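You operate a simulated robot arm through the tools that you are given. There is no shell and no other tool.

The job below is to be done with a simulated robot arm. You get a single attempt, and the scene is never put back.

TASK
Spray and smooth the creased patch, then tuck the sheet in.
Fine: the patch on the bed cover; can and pad end on the bed tray. Set down upright: linen spray can, wooden smoothing pad. What is to be rubbed or washed off counts as gone when no trace of it is left.

It is judged by the outcome, as a careful person would: the job done as asked, and still so three seconds after it is handed in. It fails if anything else is knocked over, pushed out of place, dropped, spilled or broken. Lids that push on must go on centred and level and be pressed home; caps that screw on are set level and turned clockwise until they are tight. Flat cloth is picked up by pressing the open fingertips on it (5 to 10 N) and closing them slowly along it; thin cloth reads only 2 to 8 mm in the jaws.

THE ROBOT
A 7-joint arm with a two-finger parallel gripper, fixed in place. Base frame: the origin is on the floor under the middle of its stand, x ahead of it, y to its left, z up; the work surface is at about z = 0.5. Units: m, degrees, N and s.
It reaches about 1.372 m from its shoulder. Its first joint turns from -149.0 to 149.0 degrees. Payload 3.43 kg.
The TCP is the grasp point between the finger pads, 0.03 m short of the fingertips. In the tool frame z runs along the fingers and y along their closing line. The gripper opens to 0.094 m. The fingers are 0.028 m wide and 0.01 m thick; the gripper's body (0.05 by 0.096 m) begins 0.055 m behind the TCP.
Orientation is told as [roll, pitch, yaw] about the base's x, y, z axes, in that order, counted from this pose: with the fingers straight down and closing along the base's y, the tool's x points along the base's -x, its y along +y and its z along -z.

THE INTERFACE
- The arm moves only by the tool send_rows. Its argument "moves" is a list of rows, each a list of 7 numbers: the opening, from 0 (shut) to 1 (fully open), then the shift along the base's x, y, z in mm, then the turn, a rotation vector about the base's x, y, z in degrees. In form: [[claw, tx, ty, tz, wx, wy, wz], ...]. A call has 1 to 20 rows; each row shifts and turns the commanded pose from where the row before left it. A row lasts 0.2 s, in which the tool goes at most 0.05 m and 8.6 degrees; a call with a longer step from one row to the next is refused whole, and so is a gripper value outside its range. Where a pose cannot be reached the arm comes as near as it can. A force on the tool above 40 N (or 10 N above the force at the start of the call, whichever is more), or a blocked arm, ends the call early, and 0.2 s more pass. The fingers move at their own pace (about 0.045 m/s each) and stop on an object; they squeeze with about 23 N. The grip force told is the motor's: it shows also when the fingers shut on nothing. Time passes only in rows, and 0.2 s behind the last, so rows that do not move let the fingers close. The reply holds the time, the measured pose of the TCP, the force on the tool along the base axes, the opening and the grip force, in the units named above and with some noise, with the torque about the TCP (base axes, N m) and any sound that the robot's microphone picked up, and new pictures: "pictures" is both (left out), scene, wrist or none.
- Cameras (640 x 400 px; columns grow to the right, rows downward): "scene" is fixed at [0.4011, 0.4987, 1.1064]; the picture's right is [-1.00, -0.04, 0.00], its down [-0.01, 0.39, -0.92] and it looks along [0.03, -0.92, -0.39] (base axes); focal length 359 px, centre (320, 200). "wrist" rides on the gripper at [0.076, 0.014, -0.103] in the tool frame; the picture's right is [-0.18, 0.98, 0.00], its down [-0.75, -0.14, -0.64] and it looks along [-0.63, -0.12, 0.77] (tool axes); focal length 243 px, centre (320, 200).
- probe_pixels(camera, pixels): there is no depth. For up to 12 entries [column, row, z] of the newest picture of that camera ("zoom" is the newest enlarged one), the place [x, y] in the base frame at which the ray of that pixel passes the height z, good to about 0.002 m. No time passes.
- inspect(camera, box): a new picture of the part [left, top, right, bottom] of that camera's present view, enlarged. No time passes.
- job_done(): hands the job in; it is judged then, once.

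Unless the task says otherwise, let go and move clear before handing in.

The tools are called after "Call:" by a JSON object that holds its "op" and its "data". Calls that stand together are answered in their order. send_rows: Moves the arm, as the interface text tells. Its arguments: {"type":"object","properties":{"moves":{"type":"array","items":{"type":"array","items":{"type":"number"}}},"pictures":{"type":"string","enum":["both","scene","wrist","none"]}},"required":["moves"]} The other tools are called the same way: probe_pixels (camera, pixels) gives the place at which the rays of pixels pass given heights; inspect (camera, box) takes an enlarged picture of a part of a camera's view; job_done () hands the job in.

At the start:

```text
time: 0.0
ee_pos: [0.3713, -0.6101, 1.0022]
ee_rot: [-0.2, 0.0, 0.0]
force: [0.0, 0.7, 0.1]
ft_torque: [-0.03, -0.02, 0.0]
finger_gap: 0.0942
grasp_force: 0.1
```

scene: 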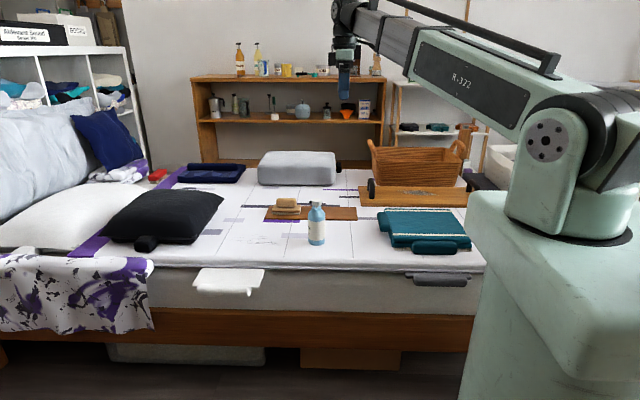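
wrist: 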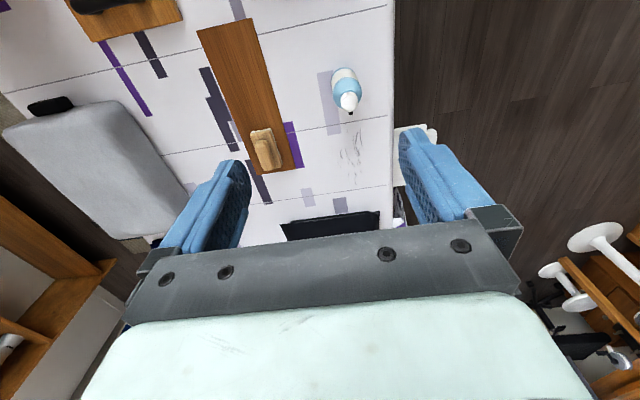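

The scene shows the spray can around pixel (317,225), the wooden pad on the tray around (287,207), crease marks around (265,240), and a white sheet corner hanging around (228,280). I'll enlarge these areas before moving.

Call:
{"op": "inspect", "data": {"camera": "scene", "box": [180, 180, 380, 305]}}

Call:
{"op": "inspect", "data": {"camera": "wrist", "box": [180, 0, 440, 240]}}

Call:
{"op": "probe_pixels", "data": {"camera": "scene", "pixels": [[317, 244, 0.5], [317, 205, 0.6], [287, 215, 0.5], [265, 240, 0.5], [230, 270, 0.5], [265, 219, 0.5], [356, 219, 0.5], [357, 207, 0.5], [273, 206, 0.5]]}}

```text
3.20 times, centred on (280, 242) of scene
```

zoom: 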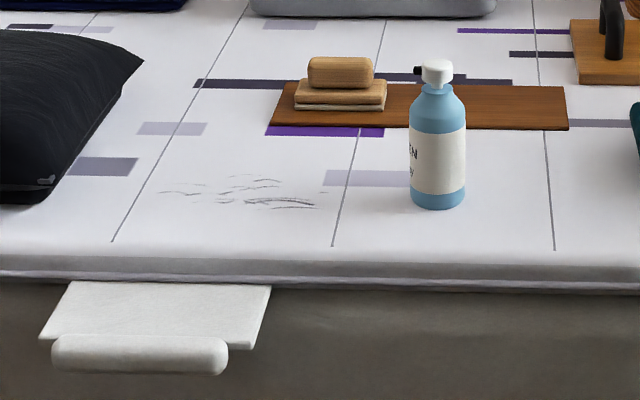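

```text
1.67 times, centred on (310, 120) of wrist
```

zoom: 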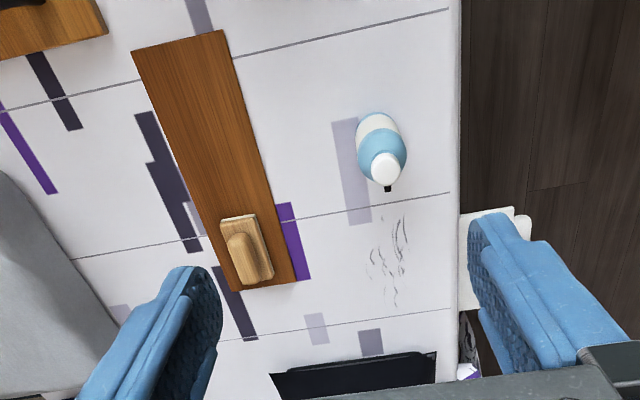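

```text
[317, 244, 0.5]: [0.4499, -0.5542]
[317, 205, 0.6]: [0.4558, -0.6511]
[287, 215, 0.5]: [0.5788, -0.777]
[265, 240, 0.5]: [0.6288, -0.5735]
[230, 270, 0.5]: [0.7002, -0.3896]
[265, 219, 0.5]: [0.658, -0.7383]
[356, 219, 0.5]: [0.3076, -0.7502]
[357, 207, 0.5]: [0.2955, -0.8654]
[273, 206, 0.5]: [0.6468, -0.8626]
```

The nozzle on the can (zoom ~ (415,70)) points toward +x, at the crease marks around x≈0.63, y≈-0.57. I'll look closer at the can, the pad, the flap, and the grey tab on the right.

Call:
{"op": "inspect", "data": {"camera": "scene", "box": [260, 190, 360, 252]}}

Call:
{"op": "inspect", "data": {"camera": "scene", "box": [180, 250, 280, 312]}}

Call:
{"op": "inspect", "data": {"camera": "scene", "box": [380, 200, 490, 300]}}

Call:
{"op": "inspect", "data": {"camera": "scene", "box": [215, 220, 315, 282]}}

```text
6.40 times, centred on (310, 221) of scene
```

zoom: 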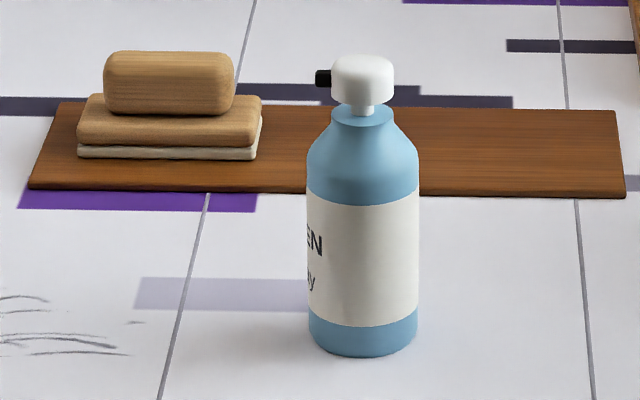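

```text
6.40 times, centred on (230, 281) of scene
```

zoom: 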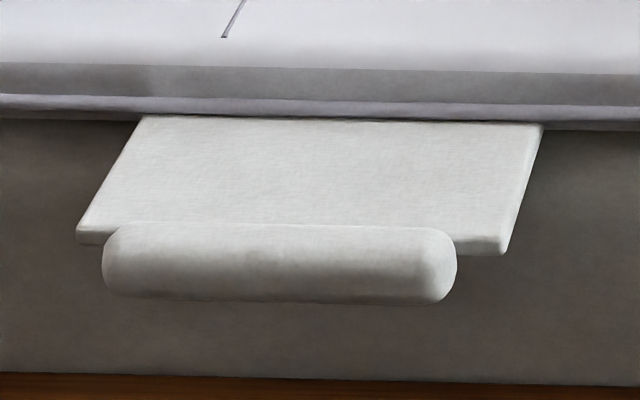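

```text
4.00 times, centred on (435, 250) of scene
```

zoom: 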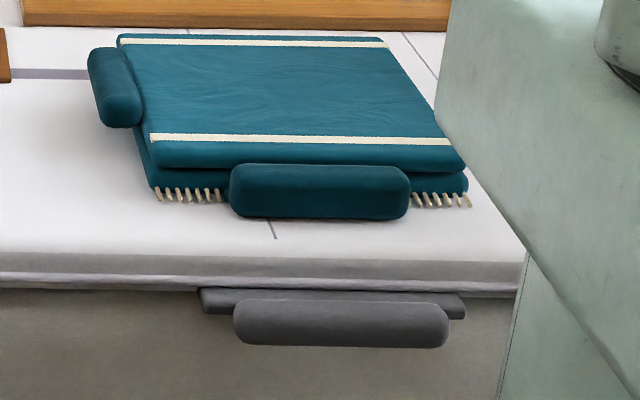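

```text
6.40 times, centred on (265, 251) of scene
```

zoom: 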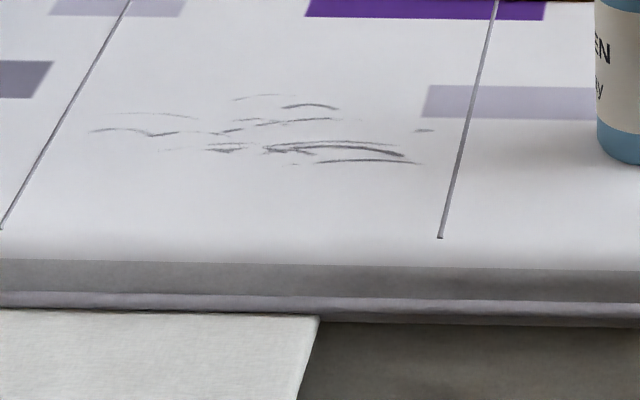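

The flap looks like a slide-in piece with a bar handle, and the crease patch spans scene pixels about (229–281, 235–246). I'll compare positions from both cameras to find the true height of the bed top.

Call:
{"op": "probe_pixels", "data": {"camera": "scene", "pixels": [[264.4, 219.4, 0.5], [358, 220.8, 0.5], [356.4, 207.2, 0.5], [270.2, 206.1, 0.5], [229, 240.5, 0.5], [281, 245.5, 0.5], [267, 235.5, 0.5], [284, 257, 0.5], [292, 220.5, 0.5]]}}

Call:
{"op": "probe_pixels", "data": {"camera": "wrist", "pixels": [[298, 169.8, 0.5], [251, 18, 0.5], [197.8, 30, 0.5], [259, 175, 0.5], [355, 130, 0.5], [355, 185, 0.5], [339, 155, 0.5], [388, 115, 0.5]]}}

Call:
{"op": "inspect", "data": {"camera": "wrist", "box": [300, 60, 440, 148]}}

```text
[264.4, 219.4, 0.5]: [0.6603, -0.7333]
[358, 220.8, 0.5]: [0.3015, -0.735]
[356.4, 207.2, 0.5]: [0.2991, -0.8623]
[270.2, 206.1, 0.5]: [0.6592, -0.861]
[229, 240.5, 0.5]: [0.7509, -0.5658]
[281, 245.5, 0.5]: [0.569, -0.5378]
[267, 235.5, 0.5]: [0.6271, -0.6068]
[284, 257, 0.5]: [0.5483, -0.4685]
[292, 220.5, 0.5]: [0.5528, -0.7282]
```

```text
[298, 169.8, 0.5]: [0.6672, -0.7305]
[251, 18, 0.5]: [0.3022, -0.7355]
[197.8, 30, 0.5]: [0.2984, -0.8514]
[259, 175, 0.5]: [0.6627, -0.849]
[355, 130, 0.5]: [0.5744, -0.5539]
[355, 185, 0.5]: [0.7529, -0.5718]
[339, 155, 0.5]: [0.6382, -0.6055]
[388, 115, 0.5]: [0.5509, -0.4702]
```

```text
4.55 times, centred on (370, 104) of wrist
```

zoom: 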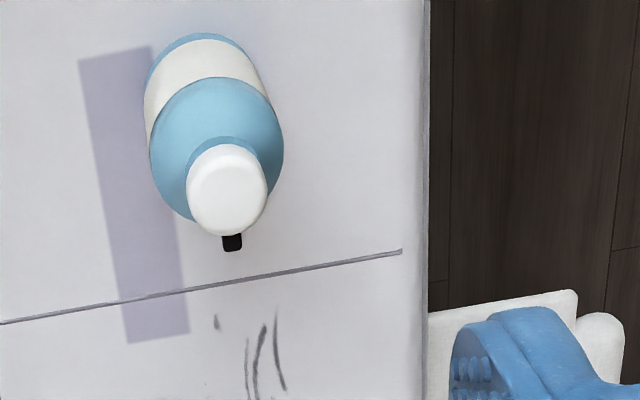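

Both cameras agree when I assume z=0.5, so the bed top is at about 0.50; the tray spans x 0.30–0.66, y −0.735 to −0.855. I'll locate the pump head (wrist ~(349.6,100.7)) and the nozzle tip precisely.

Call:
{"op": "probe_pixels", "data": {"camera": "wrist", "pixels": [[349.6, 100, 0.655], [350.9, 114.3, 0.645], [346, 72, 0.5], [347, 88, 0.6], [331.5, 90, 0.58], [362, 90, 0.58]]}}

Call:
{"op": "probe_pixels", "data": {"camera": "scene", "pixels": [[316.7, 200.5, 0.655], [310, 202, 0.645], [316.6, 245.8, 0.5], [308, 242, 0.5], [325.5, 242, 0.5]]}}

```text
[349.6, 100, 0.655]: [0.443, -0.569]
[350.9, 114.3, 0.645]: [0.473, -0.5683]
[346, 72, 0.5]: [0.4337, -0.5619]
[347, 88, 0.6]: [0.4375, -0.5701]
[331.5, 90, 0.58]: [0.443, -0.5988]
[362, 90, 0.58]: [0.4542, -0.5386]
```

```text
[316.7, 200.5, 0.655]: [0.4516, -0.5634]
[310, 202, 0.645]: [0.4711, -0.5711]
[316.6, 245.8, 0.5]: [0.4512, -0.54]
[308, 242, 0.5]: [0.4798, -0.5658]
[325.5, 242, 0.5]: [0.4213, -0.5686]
```

The can stands at about (0.449, −0.568), with the head top near z≈0.655 and the nozzle facing +x at the patch. I'll shut the fingers and go above the head, stopping clear of it.

Call:
{"op": "send_rows", "data": {"moves": [[0, 13, 7, -43, 0, 0, 0], [0, 13, 7, -43, 0, 0, 0], [0, 13, 7, -43, 0, 0, 0], [0, 13, 7, -43, 0, 0, 0], [0, 13, 7, -43, 0, 0, 0], [0, 12, 7, -43, 0, 0, 0], [0, 0, 0, 0, 0, 0, 0]]}}

```text
time: 1.6
ee_pos: [0.4489, -0.5638, 0.7427]
ee_rot: [0.0, 0.0, 0.1]
force: [-0.9, -0.3, -0.5]
ft_torque: [0.0, 0.05, 0.0]
finger_gap: 0.0
grasp_force: 23.2
```

scene: 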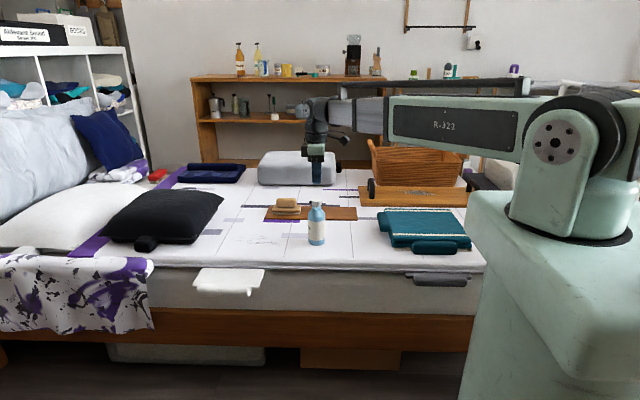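
wrist: 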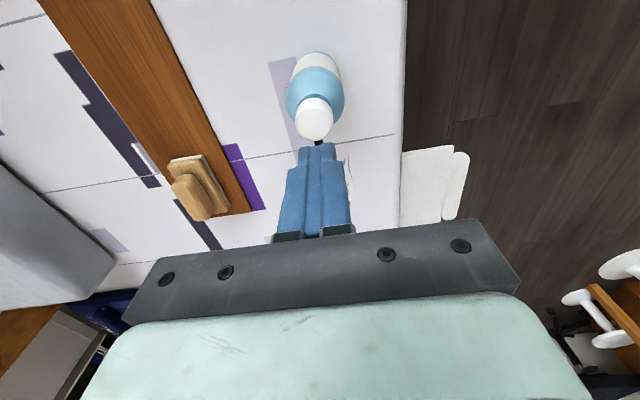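

The shut fingertips (scene ~(317,182)) are in line with the can head. I'll lower to about 5 mm above the head and look closely.

Call:
{"op": "send_rows", "data": {"moves": [[0, 0, -2, -20, 0, 0, 0], [0, 0, -2, -20, 0, 0, 0], [0, 0, 0, -10, 0, 0, 0]], "pictures": "none"}}

Call:
{"op": "inspect", "data": {"camera": "scene", "box": [268, 165, 368, 227]}}

Call:
{"op": "inspect", "data": {"camera": "wrist", "box": [250, 60, 390, 240]}}

```text
time: 2.4
ee_pos: [0.4476, -0.5705, 0.6917]
ee_rot: [-0.2, 0.1, 0.0]
force: [-0.6, 0.5, 0.4]
ft_torque: [0.0, 0.03, -0.02]
finger_gap: 0.0
grasp_force: 22.9
```

```text
6.40 times, centred on (318, 196) of scene
```

zoom: 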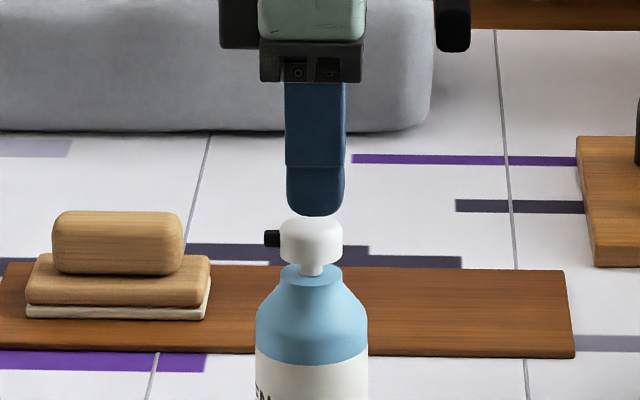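

```text
2.22 times, centred on (320, 150) of wrist
```

zoom: 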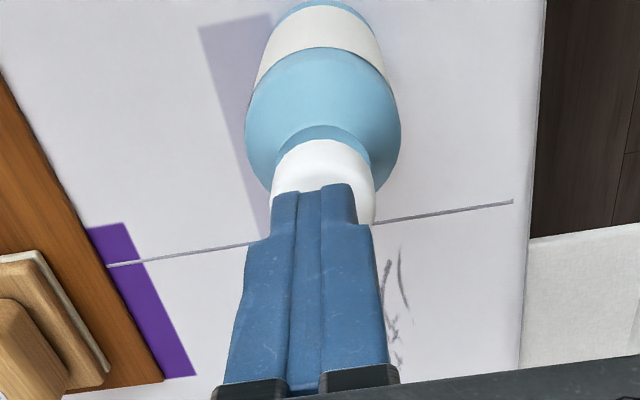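

The fingertips are centred over the white head, with a few millimetres to go. I'll press slowly in small steps and watch force and sound.

Call:
{"op": "send_rows", "data": {"moves": [[0, 0, 1, -3, 0, 0, 0], [0, 0, 0, -3, 0, 0, 0], [0, 0, 0, -2, 0, 0, 0]], "pictures": "none"}}

```text
time: 3.2
ee_pos: [0.4476, -0.5706, 0.6843]
ee_rot: [-0.1, 0.0, 0.0]
force: [0.9, 0.2, 0.8]
ft_torque: [-0.03, -0.01, -0.02]
finger_gap: 0.0
grasp_force: 23.7
```

The tool is at z=0.684 with about 0.8 N, so it is just touching or almost there. I'll press another few millimetres.

Call:
{"op": "send_rows", "data": {"moves": [[0, 0, 1, -2, 0, 0, 0], [0, 0, 0, -1, 0, 0, 0], [0, 0, 0, -1, 0, 0, 0]], "pictures": "none"}}

Call:
{"op": "inspect", "data": {"camera": "scene", "box": [248, 190, 348, 252]}}

```text
time: 4.0
ee_pos: [0.4482, -0.5694, 0.6813]
ee_rot: [-0.1, 0.0, 0.0]
force: [1.8, 0.8, 1.9]
ft_torque: [0.0, -0.05, -0.06]
finger_gap: 0.0001
grasp_force: 22.9
heard: click
```

```text
6.40 times, centred on (298, 221) of scene
```

zoom: 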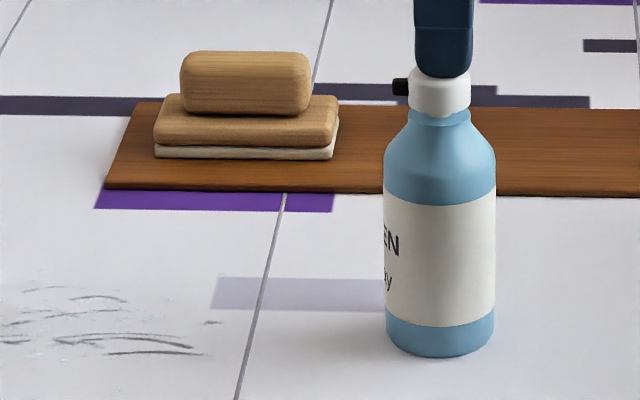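

A click was heard and the head went down, so the spray has triggered. I'll look at the patch for wetness.

Call:
{"op": "inspect", "data": {"camera": "scene", "box": [210, 215, 310, 277]}}

Call:
{"op": "inspect", "data": {"camera": "wrist", "box": [250, 60, 450, 240]}}

```text
6.40 times, centred on (260, 246) of scene
```

zoom: 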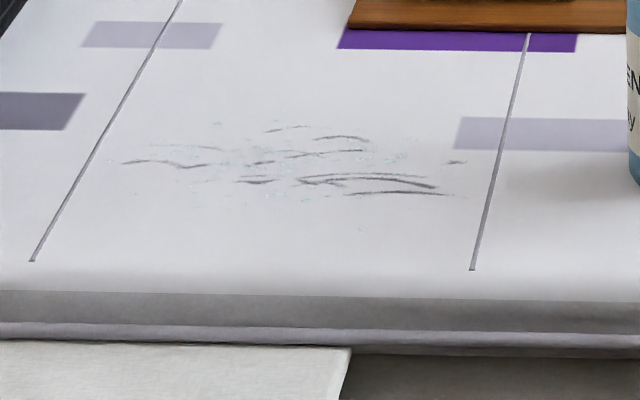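

```text
2.22 times, centred on (350, 150) of wrist
```

zoom: 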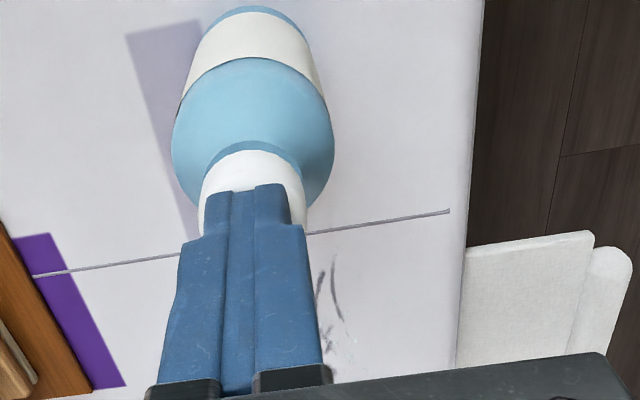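

Faint droplets now lie over the crease (zoom ~ (190–410, 125–225)), so pressing the head sprays the patch. I'll hold the press a little longer and see whether the wetting grows.

Call:
{"op": "send_rows", "data": {"moves": [[0, 0, 0, 0, 0, 0, 0], [0, 0, 0, 0, 0, 0, 0], [0, 0, 0, 0, 0, 0, 0]], "pictures": "none"}}

Call:
{"op": "inspect", "data": {"camera": "scene", "box": [210, 215, 310, 277]}}

```text
time: 4.8
ee_pos: [0.4465, -0.5695, 0.6811]
ee_rot: [0.0, 0.0, 0.1]
force: [0.7, -0.1, 3.2]
ft_torque: [0.01, -0.06, 0.04]
finger_gap: 0.0
grasp_force: 22.9
```

```text
6.40 times, centred on (260, 246) of scene
```

zoom: 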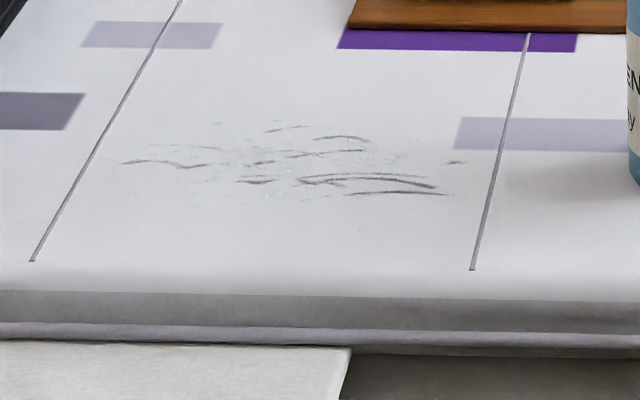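

Holding adds nothing more, so one press gives one puff. I'll release the head and give it a second press for better coverage.

Call:
{"op": "send_rows", "data": {"moves": [[0, 0, 0, 5, 0, 0, 0], [0, 0, 0, 3, 0, 0, 0], [0, 0, 0, 0, 0, 0, 0], [0, 0, 0, -4, 0, 0, 0], [0, 0, 0, -2, 0, 0, 0], [0, 0, 0, -2, 0, 0, 0], [0, 0, 0, 0, 0, 0, 0]], "pictures": "none"}}

Call:
{"op": "inspect", "data": {"camera": "scene", "box": [210, 215, 310, 277]}}

```text
time: 6.4
ee_pos: [0.4471, -0.5681, 0.6809]
ee_rot: [-0.1, -0.1, -0.1]
force: [0.5, -0.1, 2.2]
ft_torque: [0.0, -0.05, -0.02]
finger_gap: 0.0003
grasp_force: 23.4
heard: click
```

```text
6.40 times, centred on (260, 246) of scene
```

zoom: 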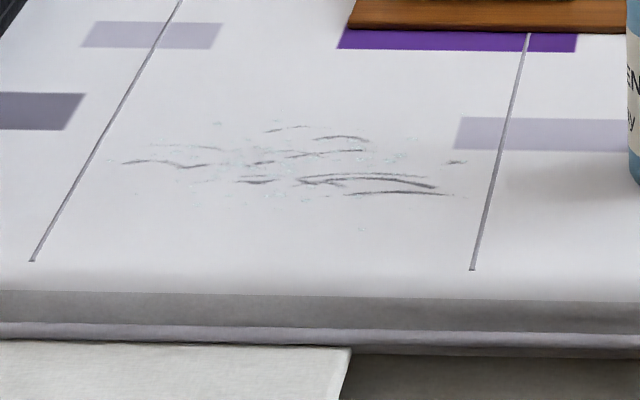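

The second press clicked too, and the droplets cover the crease. I'll lift straight off the can and look at the patch and pad from above.

Call:
{"op": "send_rows", "data": {"moves": [[0, 0, 0, 10, 0, 0, 0], [0, 0, 0, 30, 0, 0, 0], [0, 0, 0, 40, 0, 0, 0], [0, 0, 0, 40, 0, 0, 0], [0, 0, -40, 20, 0, 0, 0], [0, 20, -45, 0, 0, 0, 0], [0, 20, -45, 0, 0, 0, 0], [0, 10, -45, 0, 0, 0, 0], [0, 0, -45, 0, 0, 0, 0], [0, 0, 0, 0, 0, 0, 0]]}}

Call:
{"op": "inspect", "data": {"camera": "scene", "box": [210, 190, 340, 270]}}

Call:
{"op": "inspect", "data": {"camera": "wrist", "box": [240, 30, 480, 180]}}

```text
time: 8.6
ee_pos: [0.4978, -0.7906, 0.8208]
ee_rot: [-0.1, -0.1, 0.0]
force: [0.7, -0.1, 0.3]
ft_torque: [0.01, -0.02, -0.02]
finger_gap: 0.0
grasp_force: 23.3
```

scene: 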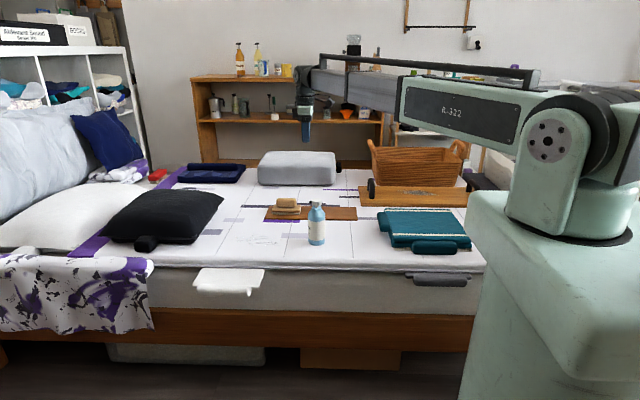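
wrist: 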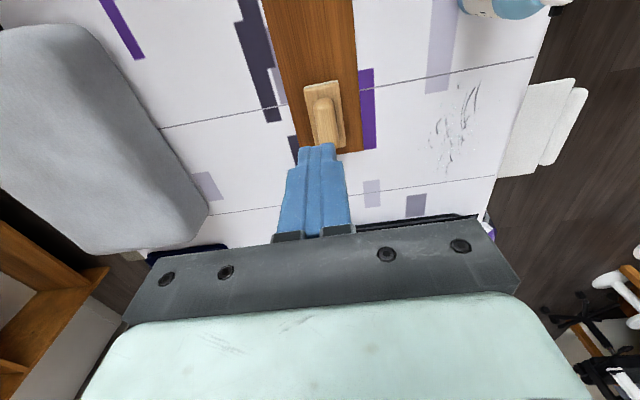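

```text
4.92 times, centred on (275, 230) of scene
```

zoom: 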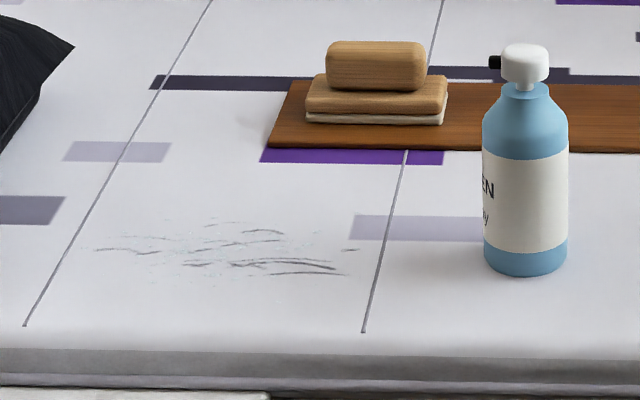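

```text
2.67 times, centred on (360, 105) of wrist
```

zoom: 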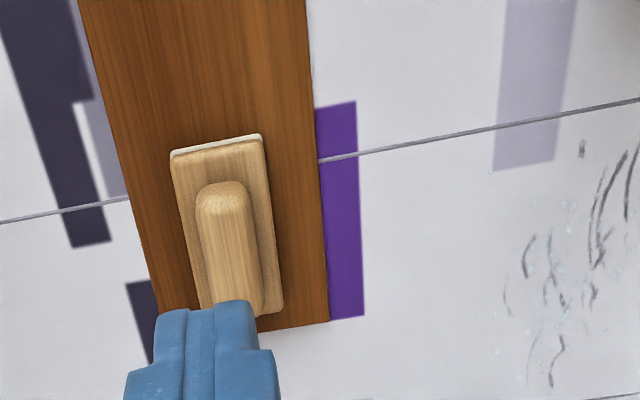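

Droplets are spread over the crease, and the pad with its handle (wrist zoom ~(228,250)) lies lengthwise along x on the tray. I'll work out the handle position.

Call:
{"op": "probe_pixels", "data": {"camera": "zoom", "pixels": [[172, 153, 0.525], [262, 137, 0.525], [282, 310, 0.525], [198, 205, 0.55], [246, 200, 0.55], [222, 185, 0.55], [205, 300, 0.55], [262, 295, 0.55]]}}

Call:
{"op": "probe_pixels", "data": {"camera": "scene", "pixels": [[276.3, 201, 0.55], [296.4, 201, 0.55], [272, 212, 0.51], [300.5, 214.5, 0.51], [286, 198, 0.555], [286, 208, 0.525], [286, 214.5, 0.508]]}}

```text
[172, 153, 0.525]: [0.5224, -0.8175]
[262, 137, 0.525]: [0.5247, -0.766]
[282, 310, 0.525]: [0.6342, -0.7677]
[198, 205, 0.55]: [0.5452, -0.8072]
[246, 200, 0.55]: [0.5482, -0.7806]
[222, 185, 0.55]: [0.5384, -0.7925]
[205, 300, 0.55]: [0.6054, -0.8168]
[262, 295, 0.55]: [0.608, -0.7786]
```

```text
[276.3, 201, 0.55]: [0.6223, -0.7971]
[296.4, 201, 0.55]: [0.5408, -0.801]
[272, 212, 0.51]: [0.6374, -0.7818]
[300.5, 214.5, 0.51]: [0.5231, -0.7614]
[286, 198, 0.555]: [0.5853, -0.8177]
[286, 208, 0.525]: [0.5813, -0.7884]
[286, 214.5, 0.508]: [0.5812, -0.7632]
```

The pad spans x 0.523–0.637, y −0.766 to −0.818, with the handle centred near (0.581, −0.793). I'll move above it with the fingers open about 60 mm and recheck.

Call:
{"op": "send_rows", "data": {"moves": [[0.65, 21, 0, -40, 0, 0, 0], [0.65, 21, -1, -40, 0, 0, 0], [0.65, 21, -1, -40, 0, 0, 0], [0.65, 20, 0, -40, 0, 0, 0], [0.65, 0, 0, -30, 0, 0, 0], [0.65, 0, 0, 0, 0, 0, 0]]}}

Call:
{"op": "inspect", "data": {"camera": "scene", "box": [236, 160, 336, 222]}}

Call:
{"op": "inspect", "data": {"camera": "wrist", "box": [200, 80, 440, 240]}}

```text
time: 10.0
ee_pos: [0.5778, -0.7936, 0.6319]
ee_rot: [-0.1, 0.0, 0.0]
force: [0.5, 0.4, -1.0]
ft_torque: [0.01, 0.02, 0.02]
finger_gap: 0.0609
grasp_force: 0.1
```

scene: 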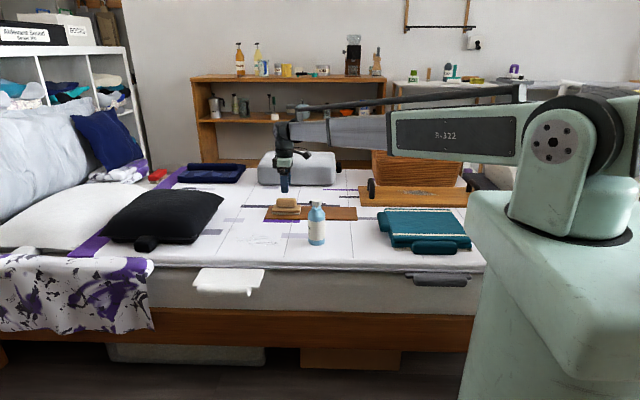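
wrist: 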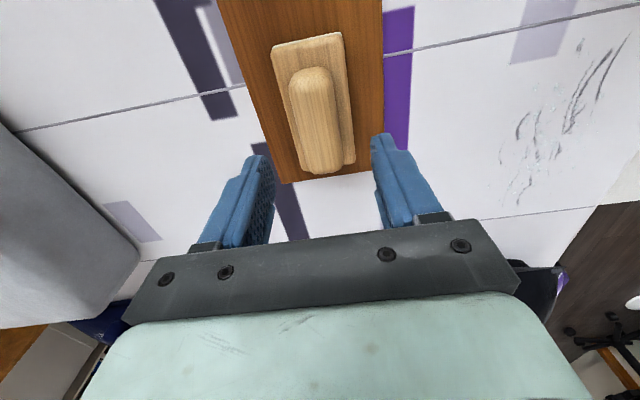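

```text
6.40 times, centred on (286, 191) of scene
```

zoom: 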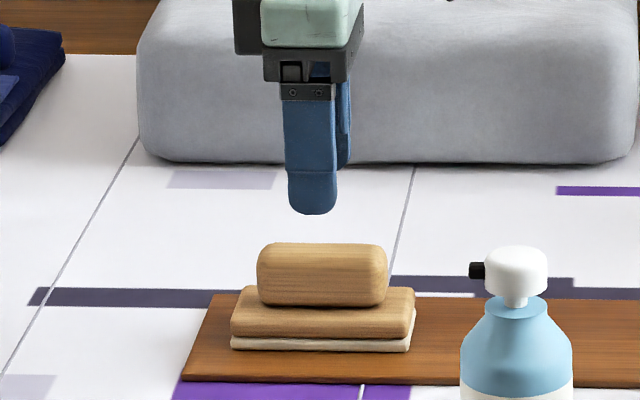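

```text
2.50 times, centred on (320, 160) of wrist
```

zoom: 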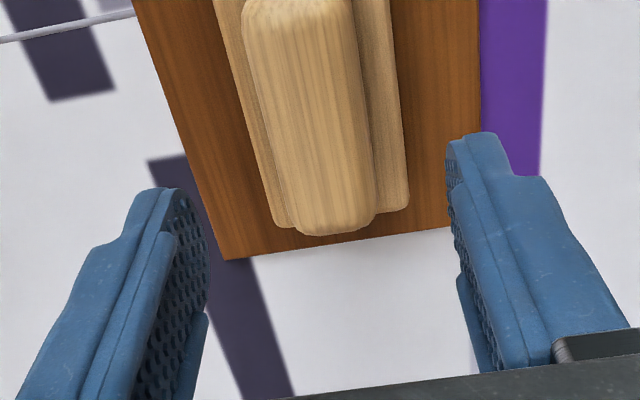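

The open fingers straddle the pad's line. I'll probe the handle edges (wrist (290,85),(332,78),(303,165),(343,160)) to check the y centring.

Call:
{"op": "probe_pixels", "data": {"camera": "wrist", "pixels": [[291, 90, 0.553], [333, 85, 0.553], [302, 150, 0.553], [341, 145, 0.553], [320, 170, 0.545], [312, 67, 0.553], [272, 45, 0.525], [341, 32, 0.525], [355, 160, 0.525], [303, 176, 0.525]]}}

```text
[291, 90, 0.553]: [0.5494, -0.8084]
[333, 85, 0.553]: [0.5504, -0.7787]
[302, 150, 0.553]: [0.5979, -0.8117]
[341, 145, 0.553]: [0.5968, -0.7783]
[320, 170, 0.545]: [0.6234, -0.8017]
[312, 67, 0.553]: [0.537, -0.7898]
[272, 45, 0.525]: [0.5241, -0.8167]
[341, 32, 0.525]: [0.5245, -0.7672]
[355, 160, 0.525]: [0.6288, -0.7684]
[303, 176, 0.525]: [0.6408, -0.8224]
```

The handle centre is about (0.580, −0.7935), matching the TCP. I'll descend so the tips are just above the pad's base, watching the force.

Call:
{"op": "send_rows", "data": {"moves": [[0.65, 1, 0, -30, 0, 0, 0], [0.65, 1, 0, -25, 0, 0, 0], [0.65, 0, 0, -10, 0, 0, 0], [0.65, 0, 0, 0, 0, 0, 0]]}}

Call:
{"op": "inspect", "data": {"camera": "scene", "box": [236, 170, 336, 232]}}

```text
time: 11.0
ee_pos: [0.5805, -0.7925, 0.5661]
ee_rot: [-0.1, 0.0, 0.0]
force: [0.3, 0.3, -0.4]
ft_torque: [0.04, 0.01, 0.02]
finger_gap: 0.0611
grasp_force: 0.0
```

scene: 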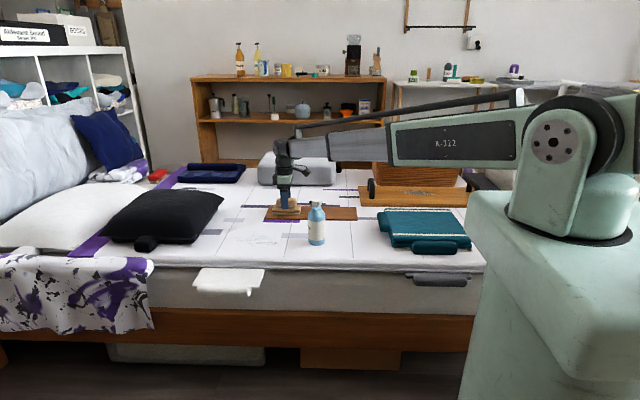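
wrist: 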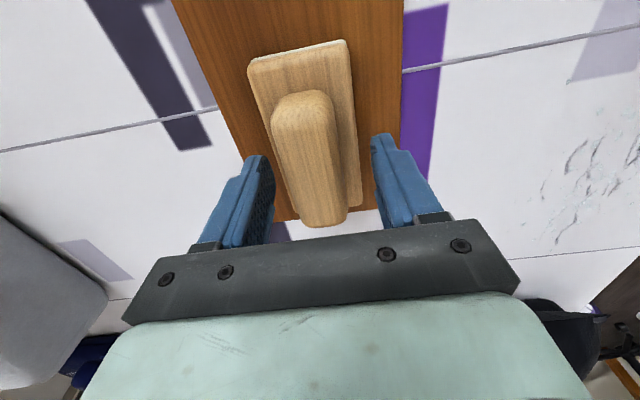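

```text
6.40 times, centred on (286, 201) of scene
```

zoom: 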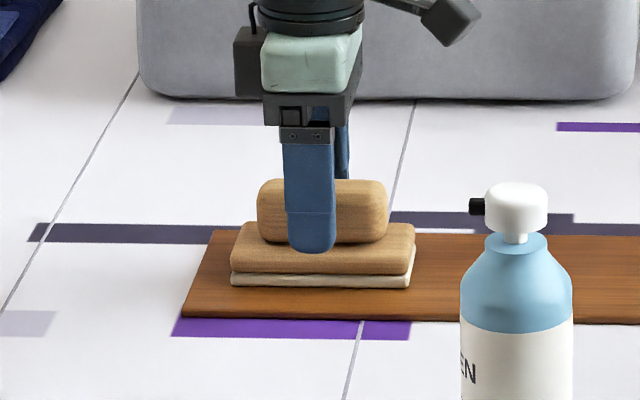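

The fingers straddle the handle with tips just above the base. I'll go 4 mm lower and close.

Call:
{"op": "send_rows", "data": {"moves": [[0.65, 0, 0, -4, 0, 0, 0], [0.65, 0, 0, 0, 0, 0, 0], [0, 0, 0, 0, 0, 0, 0], [0, 0, 0, 0, 0, 0, 0], [0, 0, 0, 0, 0, 0, 0], [0, 0, 0, 0, 0, 0, 0], [0, 0, 0, 0, 0, 0, 0]]}}

Call:
{"op": "inspect", "data": {"camera": "scene", "box": [236, 170, 336, 232]}}

```text
time: 12.6
ee_pos: [0.5819, -0.7939, 0.5619]
ee_rot: [-0.1, 0.0, 0.1]
force: [0.9, -1.7, 0.2]
ft_torque: [0.0, -0.06, 0.01]
finger_gap: 0.0361
grasp_force: 22.8
```

scene: 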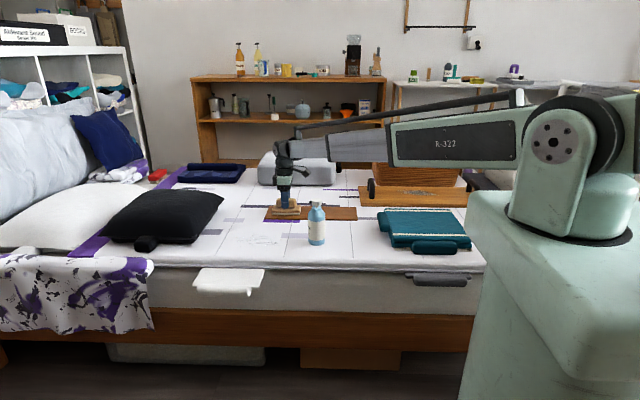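
wrist: 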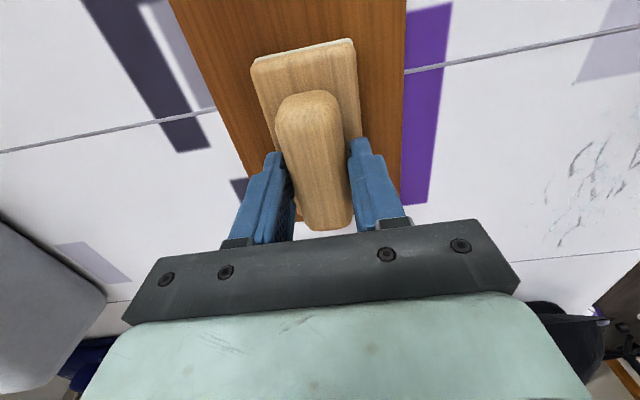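

```text
6.40 times, centred on (286, 201) of scene
```

zoom: 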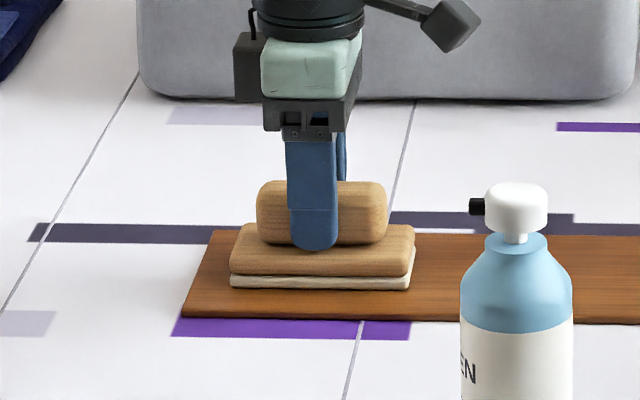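

The fingers stopped on the handle at a 36 mm gap. I'll lift 60 mm and check where the black pillow edge is.

Call:
{"op": "send_rows", "data": {"moves": [[0, 0, 0, 10, 0, 0, 0], [0, 0, 0, 20, 0, 0, 0], [0, 0, 0, 30, 0, 0, 0], [0, 0, 0, 0, 0, 0, 0]]}}

Call:
{"op": "inspect", "data": {"camera": "scene", "box": [150, 160, 340, 279]}}

Call:
{"op": "probe_pixels", "data": {"camera": "scene", "pixels": [[193, 243, 0.5], [222, 200, 0.55], [205, 222, 0.53], [196, 235, 0.52], [210, 215, 0.5]]}}

```text
time: 13.6
ee_pos: [0.5808, -0.7913, 0.6225]
ee_rot: [-0.1, -0.1, 0.0]
force: [-0.2, -0.8, -1.1]
ft_torque: [-0.03, -0.02, 0.0]
finger_gap: 0.0362
grasp_force: 23.0
```

scene: 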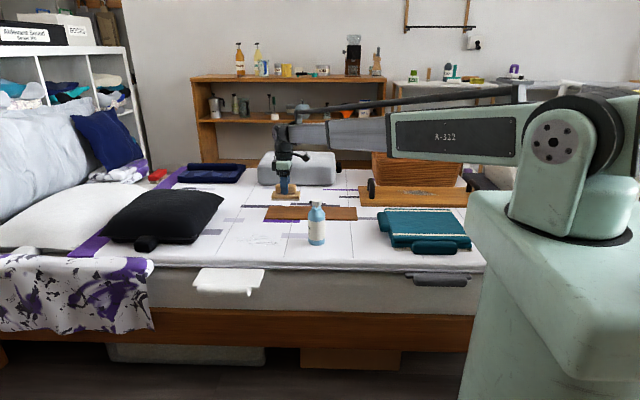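
wrist: 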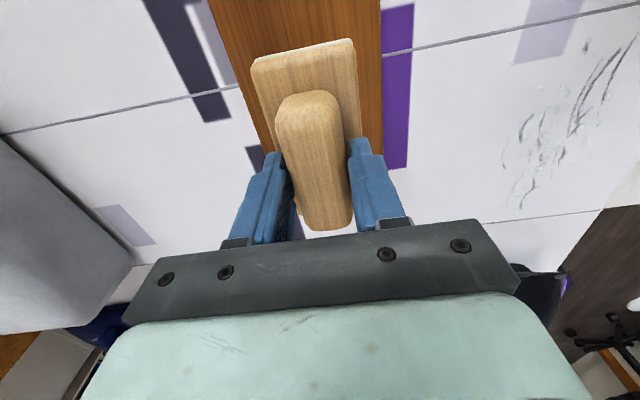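

```text
3.36 times, centred on (245, 220) of scene
```

zoom: 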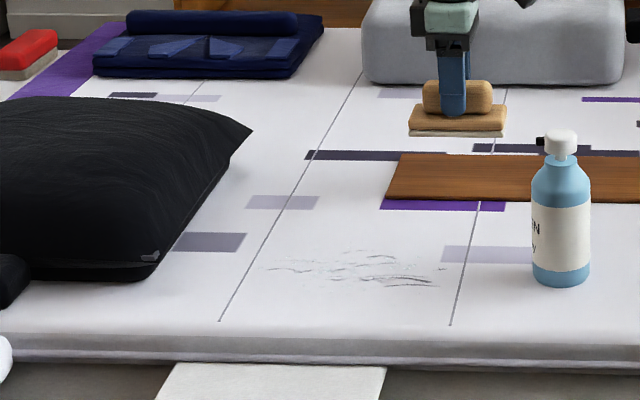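

```text
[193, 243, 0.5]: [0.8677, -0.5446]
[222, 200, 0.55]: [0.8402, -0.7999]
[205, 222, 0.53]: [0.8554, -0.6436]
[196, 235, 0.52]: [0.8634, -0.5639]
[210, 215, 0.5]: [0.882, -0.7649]
```

The pad is held level and clear. The pillow edge is at x≈0.86, well beyond the patch, so I'll move to the start of the strokes at about (0.62, −0.635) and descend slowly.

Call:
{"op": "send_rows", "data": {"moves": [[0, 10, 40, 0, 0, 0, 0], [0, 10, 40, 0, 0, 0, 0], [0, 10, 40, 0, 0, 0, 0], [0, 9, 36, -10, 0, 0, 0], [0, 0, 0, -25, 0, 0, 0], [0, 0, 0, -20, 0, 0, 0], [0, 0, 0, -10, 0, 0, 0], [0, 0, 0, 0, 0, 0, 0]]}}

Call:
{"op": "inspect", "data": {"camera": "scene", "box": [210, 190, 340, 270]}}

```text
time: 15.4
ee_pos: [0.6222, -0.6367, 0.557]
ee_rot: [-0.2, -0.1, 0.0]
force: [-0.3, -0.5, -1.8]
ft_torque: [0.03, 0.0, 0.01]
finger_gap: 0.0359
grasp_force: 23.5
```

scene: 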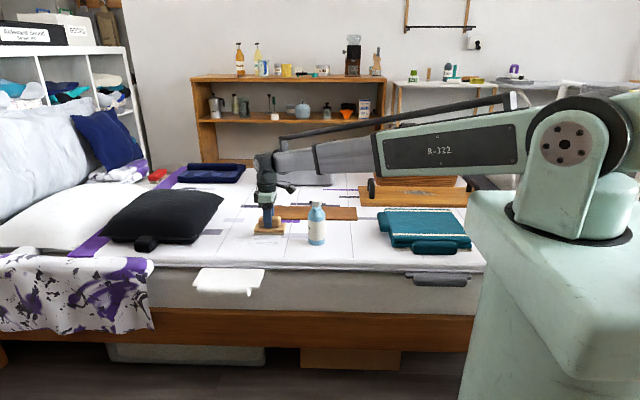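
wrist: 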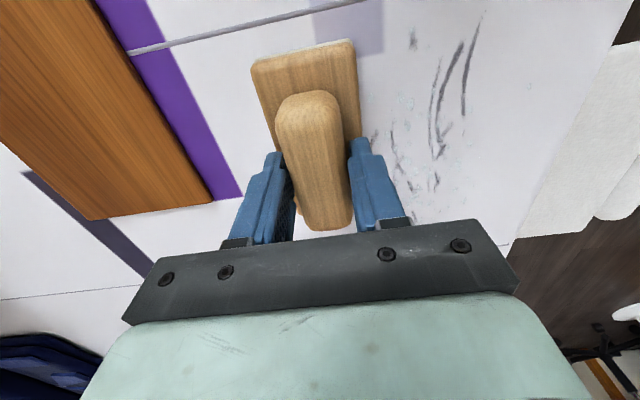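

```text
4.92 times, centred on (275, 230) of scene
```

zoom: 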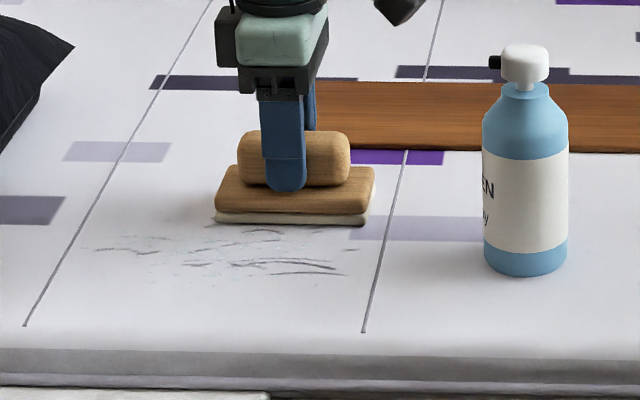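

The pad hovers just at the far edge of the crease marks (zoom ~(295,220)). I'll lower in 2 mm steps until it presses with several newtons.

Call:
{"op": "send_rows", "data": {"moves": [[0, 0, 0, -2, 0, 0, 0], [0, 0, 0, -2, 0, 0, 0], [0, 0, 0, 0, 0, 0, 0]], "pictures": "none"}}

```text
time: 16.2
ee_pos: [0.6217, -0.6369, 0.5546]
ee_rot: [-0.2, 0.0, 0.0]
force: [-0.3, -3.8, 23.2]
ft_torque: [-0.05, -0.03, 0.03]
finger_gap: 0.0365
grasp_force: 23.3
```

Contact is made at z≈0.555 with 23 N, which is more than needed. I'll ease up 1 mm and begin a slow stroke across the patch in +y.

Call:
{"op": "send_rows", "data": {"moves": [[0, 0, 0, 1, 0, 0, 0], [0, 0, 0, 0, 0, 0, 0]], "pictures": "none"}}

```text
time: 16.8
ee_pos: [0.6206, -0.6371, 0.5546]
ee_rot: [-0.2, -0.1, 0.0]
force: [1.6, -6.4, 15.7]
ft_torque: [-0.11, -0.18, 0.01]
finger_gap: 0.0361
grasp_force: 23.3
```

Call:
{"op": "send_rows", "data": {"moves": [[0, 0, 12, 0.5, 0, 0, 0], [0, 0, 15, 0, 0, 0, 0], [0, 0, 15, 0, 0, 0, 0], [0, 0, 15, 0, 0, 0, 0], [0, 0, 15, 0, 0, 0, 0], [0, 0, 15, 0, 0, 0, 0], [0, 0, 15, 0, 0, 0, 0], [0, 0, 15, 0, 0, 0, 0], [0, 0, 0, 0, 0, 0, 0]]}}

Call:
{"op": "inspect", "data": {"camera": "scene", "box": [210, 190, 340, 270]}}

```text
time: 18.8
ee_pos: [0.6216, -0.517, 0.5563]
ee_rot: [-0.1, 0.0, 0.0]
force: [0.2, 0.6, 0.0]
ft_torque: [-0.04, 0.0, -0.01]
finger_gap: 0.036
grasp_force: 22.7
```

scene: 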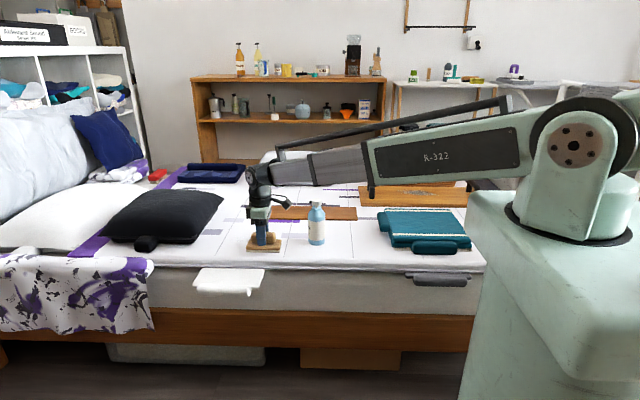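
wrist: 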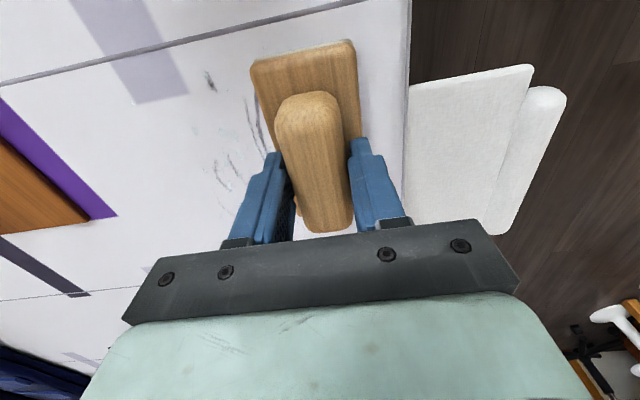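

```text
4.92 times, centred on (275, 230) of scene
```

zoom: 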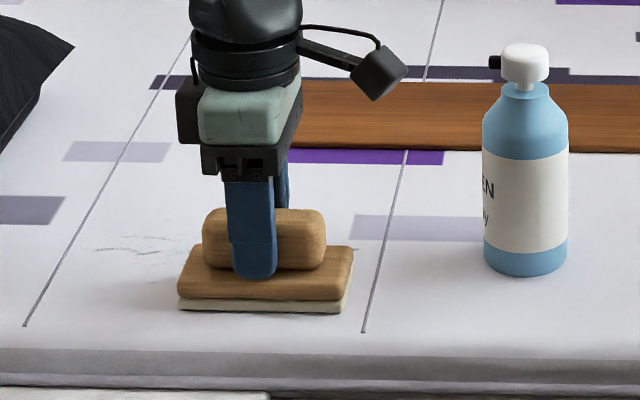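

Contact force dropped to zero by the end of the stroke, though the marks look lighter. I'll press down a little again and stroke back while checking force.

Call:
{"op": "send_rows", "data": {"moves": [[0, 0, 0, -1.2, 0, 0, 0], [0, 0, 0, 0, 0, 0, 0]], "pictures": "none"}}

```text
time: 19.4
ee_pos: [0.6206, -0.5184, 0.5556]
ee_rot: [0.0, 0.0, 0.0]
force: [1.4, 1.1, 8.4]
ft_torque: [0.2, 0.28, -0.02]
finger_gap: 0.0362
grasp_force: 23.0
```

Call:
{"op": "send_rows", "data": {"moves": [[0, 0, -10, -0.4, 0, 0, 0], [0, 0, -15, 0, 0, 0, 0], [0, 0, -15, 0, 0, 0, 0], [0, 0, -15, 0, 0, 0, 0]], "pictures": "none"}}

```text
time: 20.4
ee_pos: [0.6218, -0.5733, 0.5533]
ee_rot: [-0.2, 0.1, 0.0]
force: [0.0, 9.9, 19.4]
ft_torque: [0.08, 0.03, -0.02]
finger_gap: 0.0363
grasp_force: 23.4
```

Pressing force is about 19 N mid-stroke with clear rubbing drag. I'll finish this stroke back to y≈−0.635 and look.

Call:
{"op": "send_rows", "data": {"moves": [[0, 0, -15, 0.3, 0, 0, 0], [0, 0, -15, 0, 0, 0, 0], [0, 0, -15, 0, 0, 0, 0], [0, 0, -15, 0, 0, 0, 0], [0, 0, 0, 0, 0, 0, 0]]}}

Call:
{"op": "inspect", "data": {"camera": "scene", "box": [210, 190, 340, 270]}}

```text
time: 21.6
ee_pos: [0.6197, -0.6335, 0.5535]
ee_rot: [-0.1, 0.0, 0.0]
force: [0.4, 1.1, -1.4]
ft_torque: [0.01, 0.01, 0.06]
finger_gap: 0.0362
grasp_force: 22.7
```

scene: 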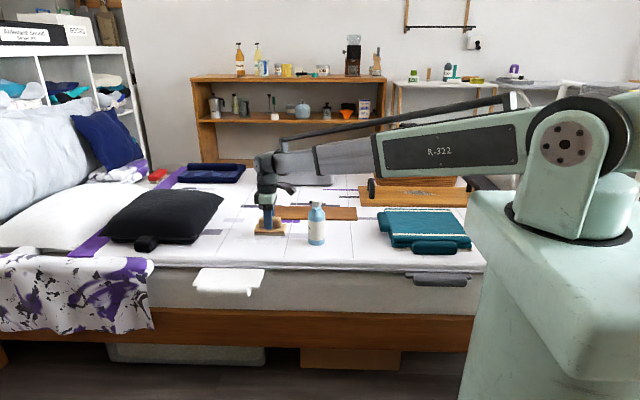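
wrist: 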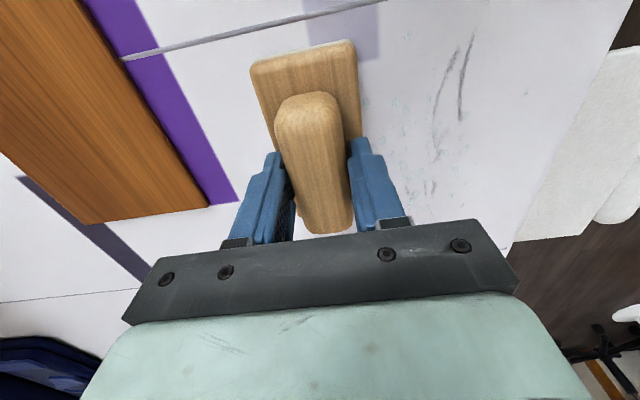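

```text
4.92 times, centred on (275, 230) of scene
```

zoom: 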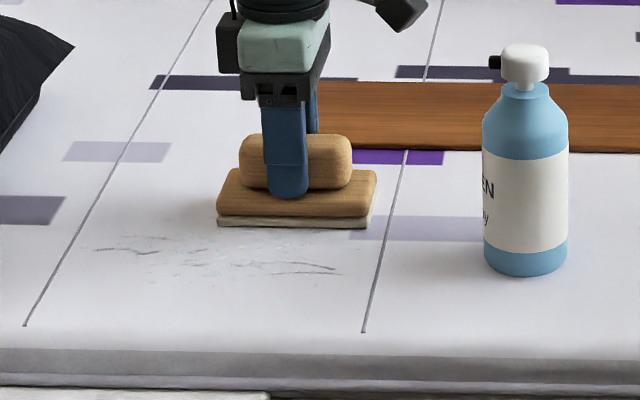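

The marks are fading well after two passes. I'll press again and do further strokes, checking the force as I go.

Call:
{"op": "send_rows", "data": {"moves": [[0, 0, 0, -1.5, 0, 0, 0], [0, 0, 5, 0, 0, 0, 0]], "pictures": "none"}}

```text
time: 22.2
ee_pos: [0.6207, -0.6297, 0.554]
ee_rot: [-0.4, -0.1, 0.0]
force: [-2.5, -11.6, 19.9]
ft_torque: [-0.08, 0.26, 0.12]
finger_gap: 0.0362
grasp_force: 22.9
```

Call:
{"op": "send_rows", "data": {"moves": [[0, -3, 12, 0.3, 0, 0, 0], [0, -3, 12, 0, 0, 0, 0], [0, -3, 12, 0, 0, 0, 0], [0, -3, 12, 0, 0, 0, 0]], "pictures": "none"}}

```text
time: 23.2
ee_pos: [0.6106, -0.5794, 0.5524]
ee_rot: [-0.1, 0.1, -0.1]
force: [2.8, -6.3, 14.9]
ft_torque: [0.02, -0.35, 0.0]
finger_gap: 0.036
grasp_force: 23.1
```

Call:
{"op": "send_rows", "data": {"moves": [[0, 0, 12, 0, 0, 0, 0], [0, 0, 12, 0, 0, 0, 0], [0, 0, 12, 0, 0, 0, 0], [0, 0, 12, 0, 0, 0, 0], [0, 0, 8, 0, 0, 0, 0]], "pictures": "none"}}

Call:
{"op": "inspect", "data": {"camera": "wrist", "box": [100, 0, 420, 200]}}

```text
time: 24.4
ee_pos: [0.6089, -0.5242, 0.554]
ee_rot: [-0.2, 0.1, -0.1]
force: [-2.3, -10.2, 18.6]
ft_torque: [-0.04, 0.02, 0.02]
finger_gap: 0.0361
grasp_force: 23.4
```

```text
2.00 times, centred on (260, 100) of wrist
```

zoom: 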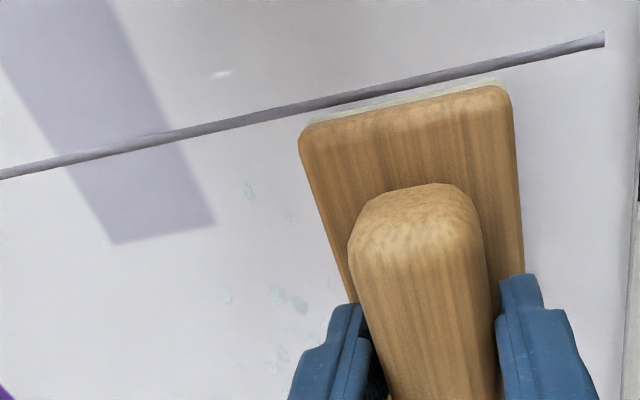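

The marks in this swath look gone, with only damp spots left. I'll sweep back while shifting toward +x for the rest of the patch.

Call:
{"op": "send_rows", "data": {"moves": [[0, 10, -10, 0.2, 0, 0, 0], [0, 10, -12, 0, 0, 0, 0], [0, 10, -12, 0, 0, 0, 0], [0, 10, -12, 0, 0, 0, 0]], "pictures": "none"}}

```text
time: 25.4
ee_pos: [0.6507, -0.5698, 0.5541]
ee_rot: [-0.2, 0.0, 0.0]
force: [-2.7, 3.7, 9.0]
ft_torque: [0.1, 0.3, -0.1]
finger_gap: 0.0361
grasp_force: 23.4
```

Call:
{"op": "send_rows", "data": {"moves": [[0, 10, -12, -0.4, 0, 0, 0], [0, 10, -12, 0, 0, 0, 0], [0, 10, -12, 0, 0, 0, 0], [0, 10, -12, 0, 0, 0, 0], [0, 10, -8, 0, 0, 0, 0]]}}

Call:
{"op": "inspect", "data": {"camera": "scene", "box": [210, 190, 340, 270]}}

```text
time: 26.6
ee_pos: [0.6985, -0.6268, 0.5533]
ee_rot: [-0.1, 0.0, -0.1]
force: [-6.3, 3.2, 14.1]
ft_torque: [0.02, -0.11, 0.06]
finger_gap: 0.0359
grasp_force: 22.9
```

scene: 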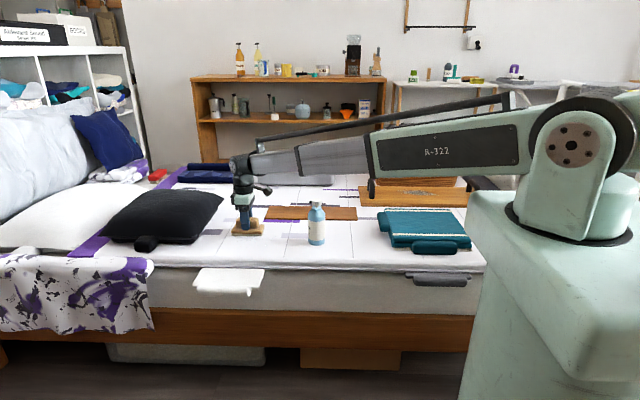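
wrist: 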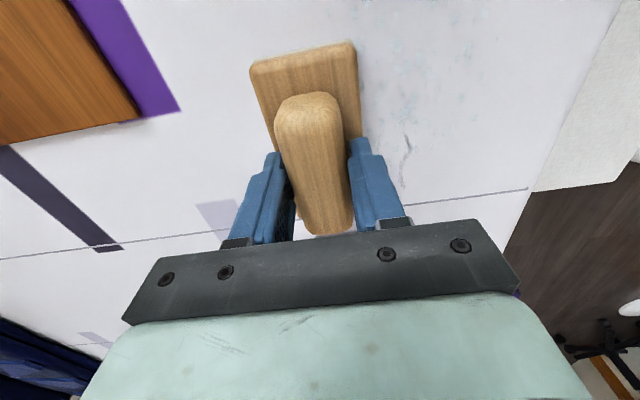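

```text
4.92 times, centred on (275, 230) of scene
```

zoom: 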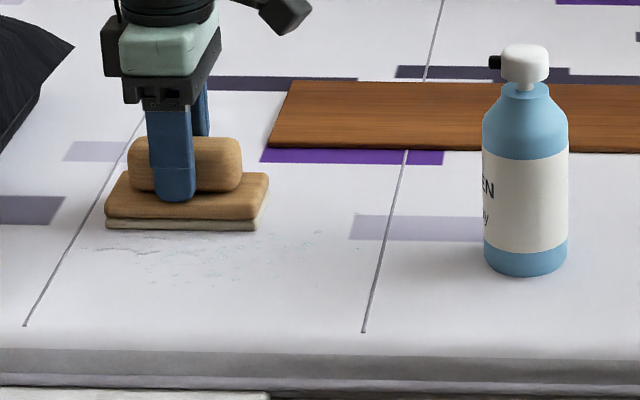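

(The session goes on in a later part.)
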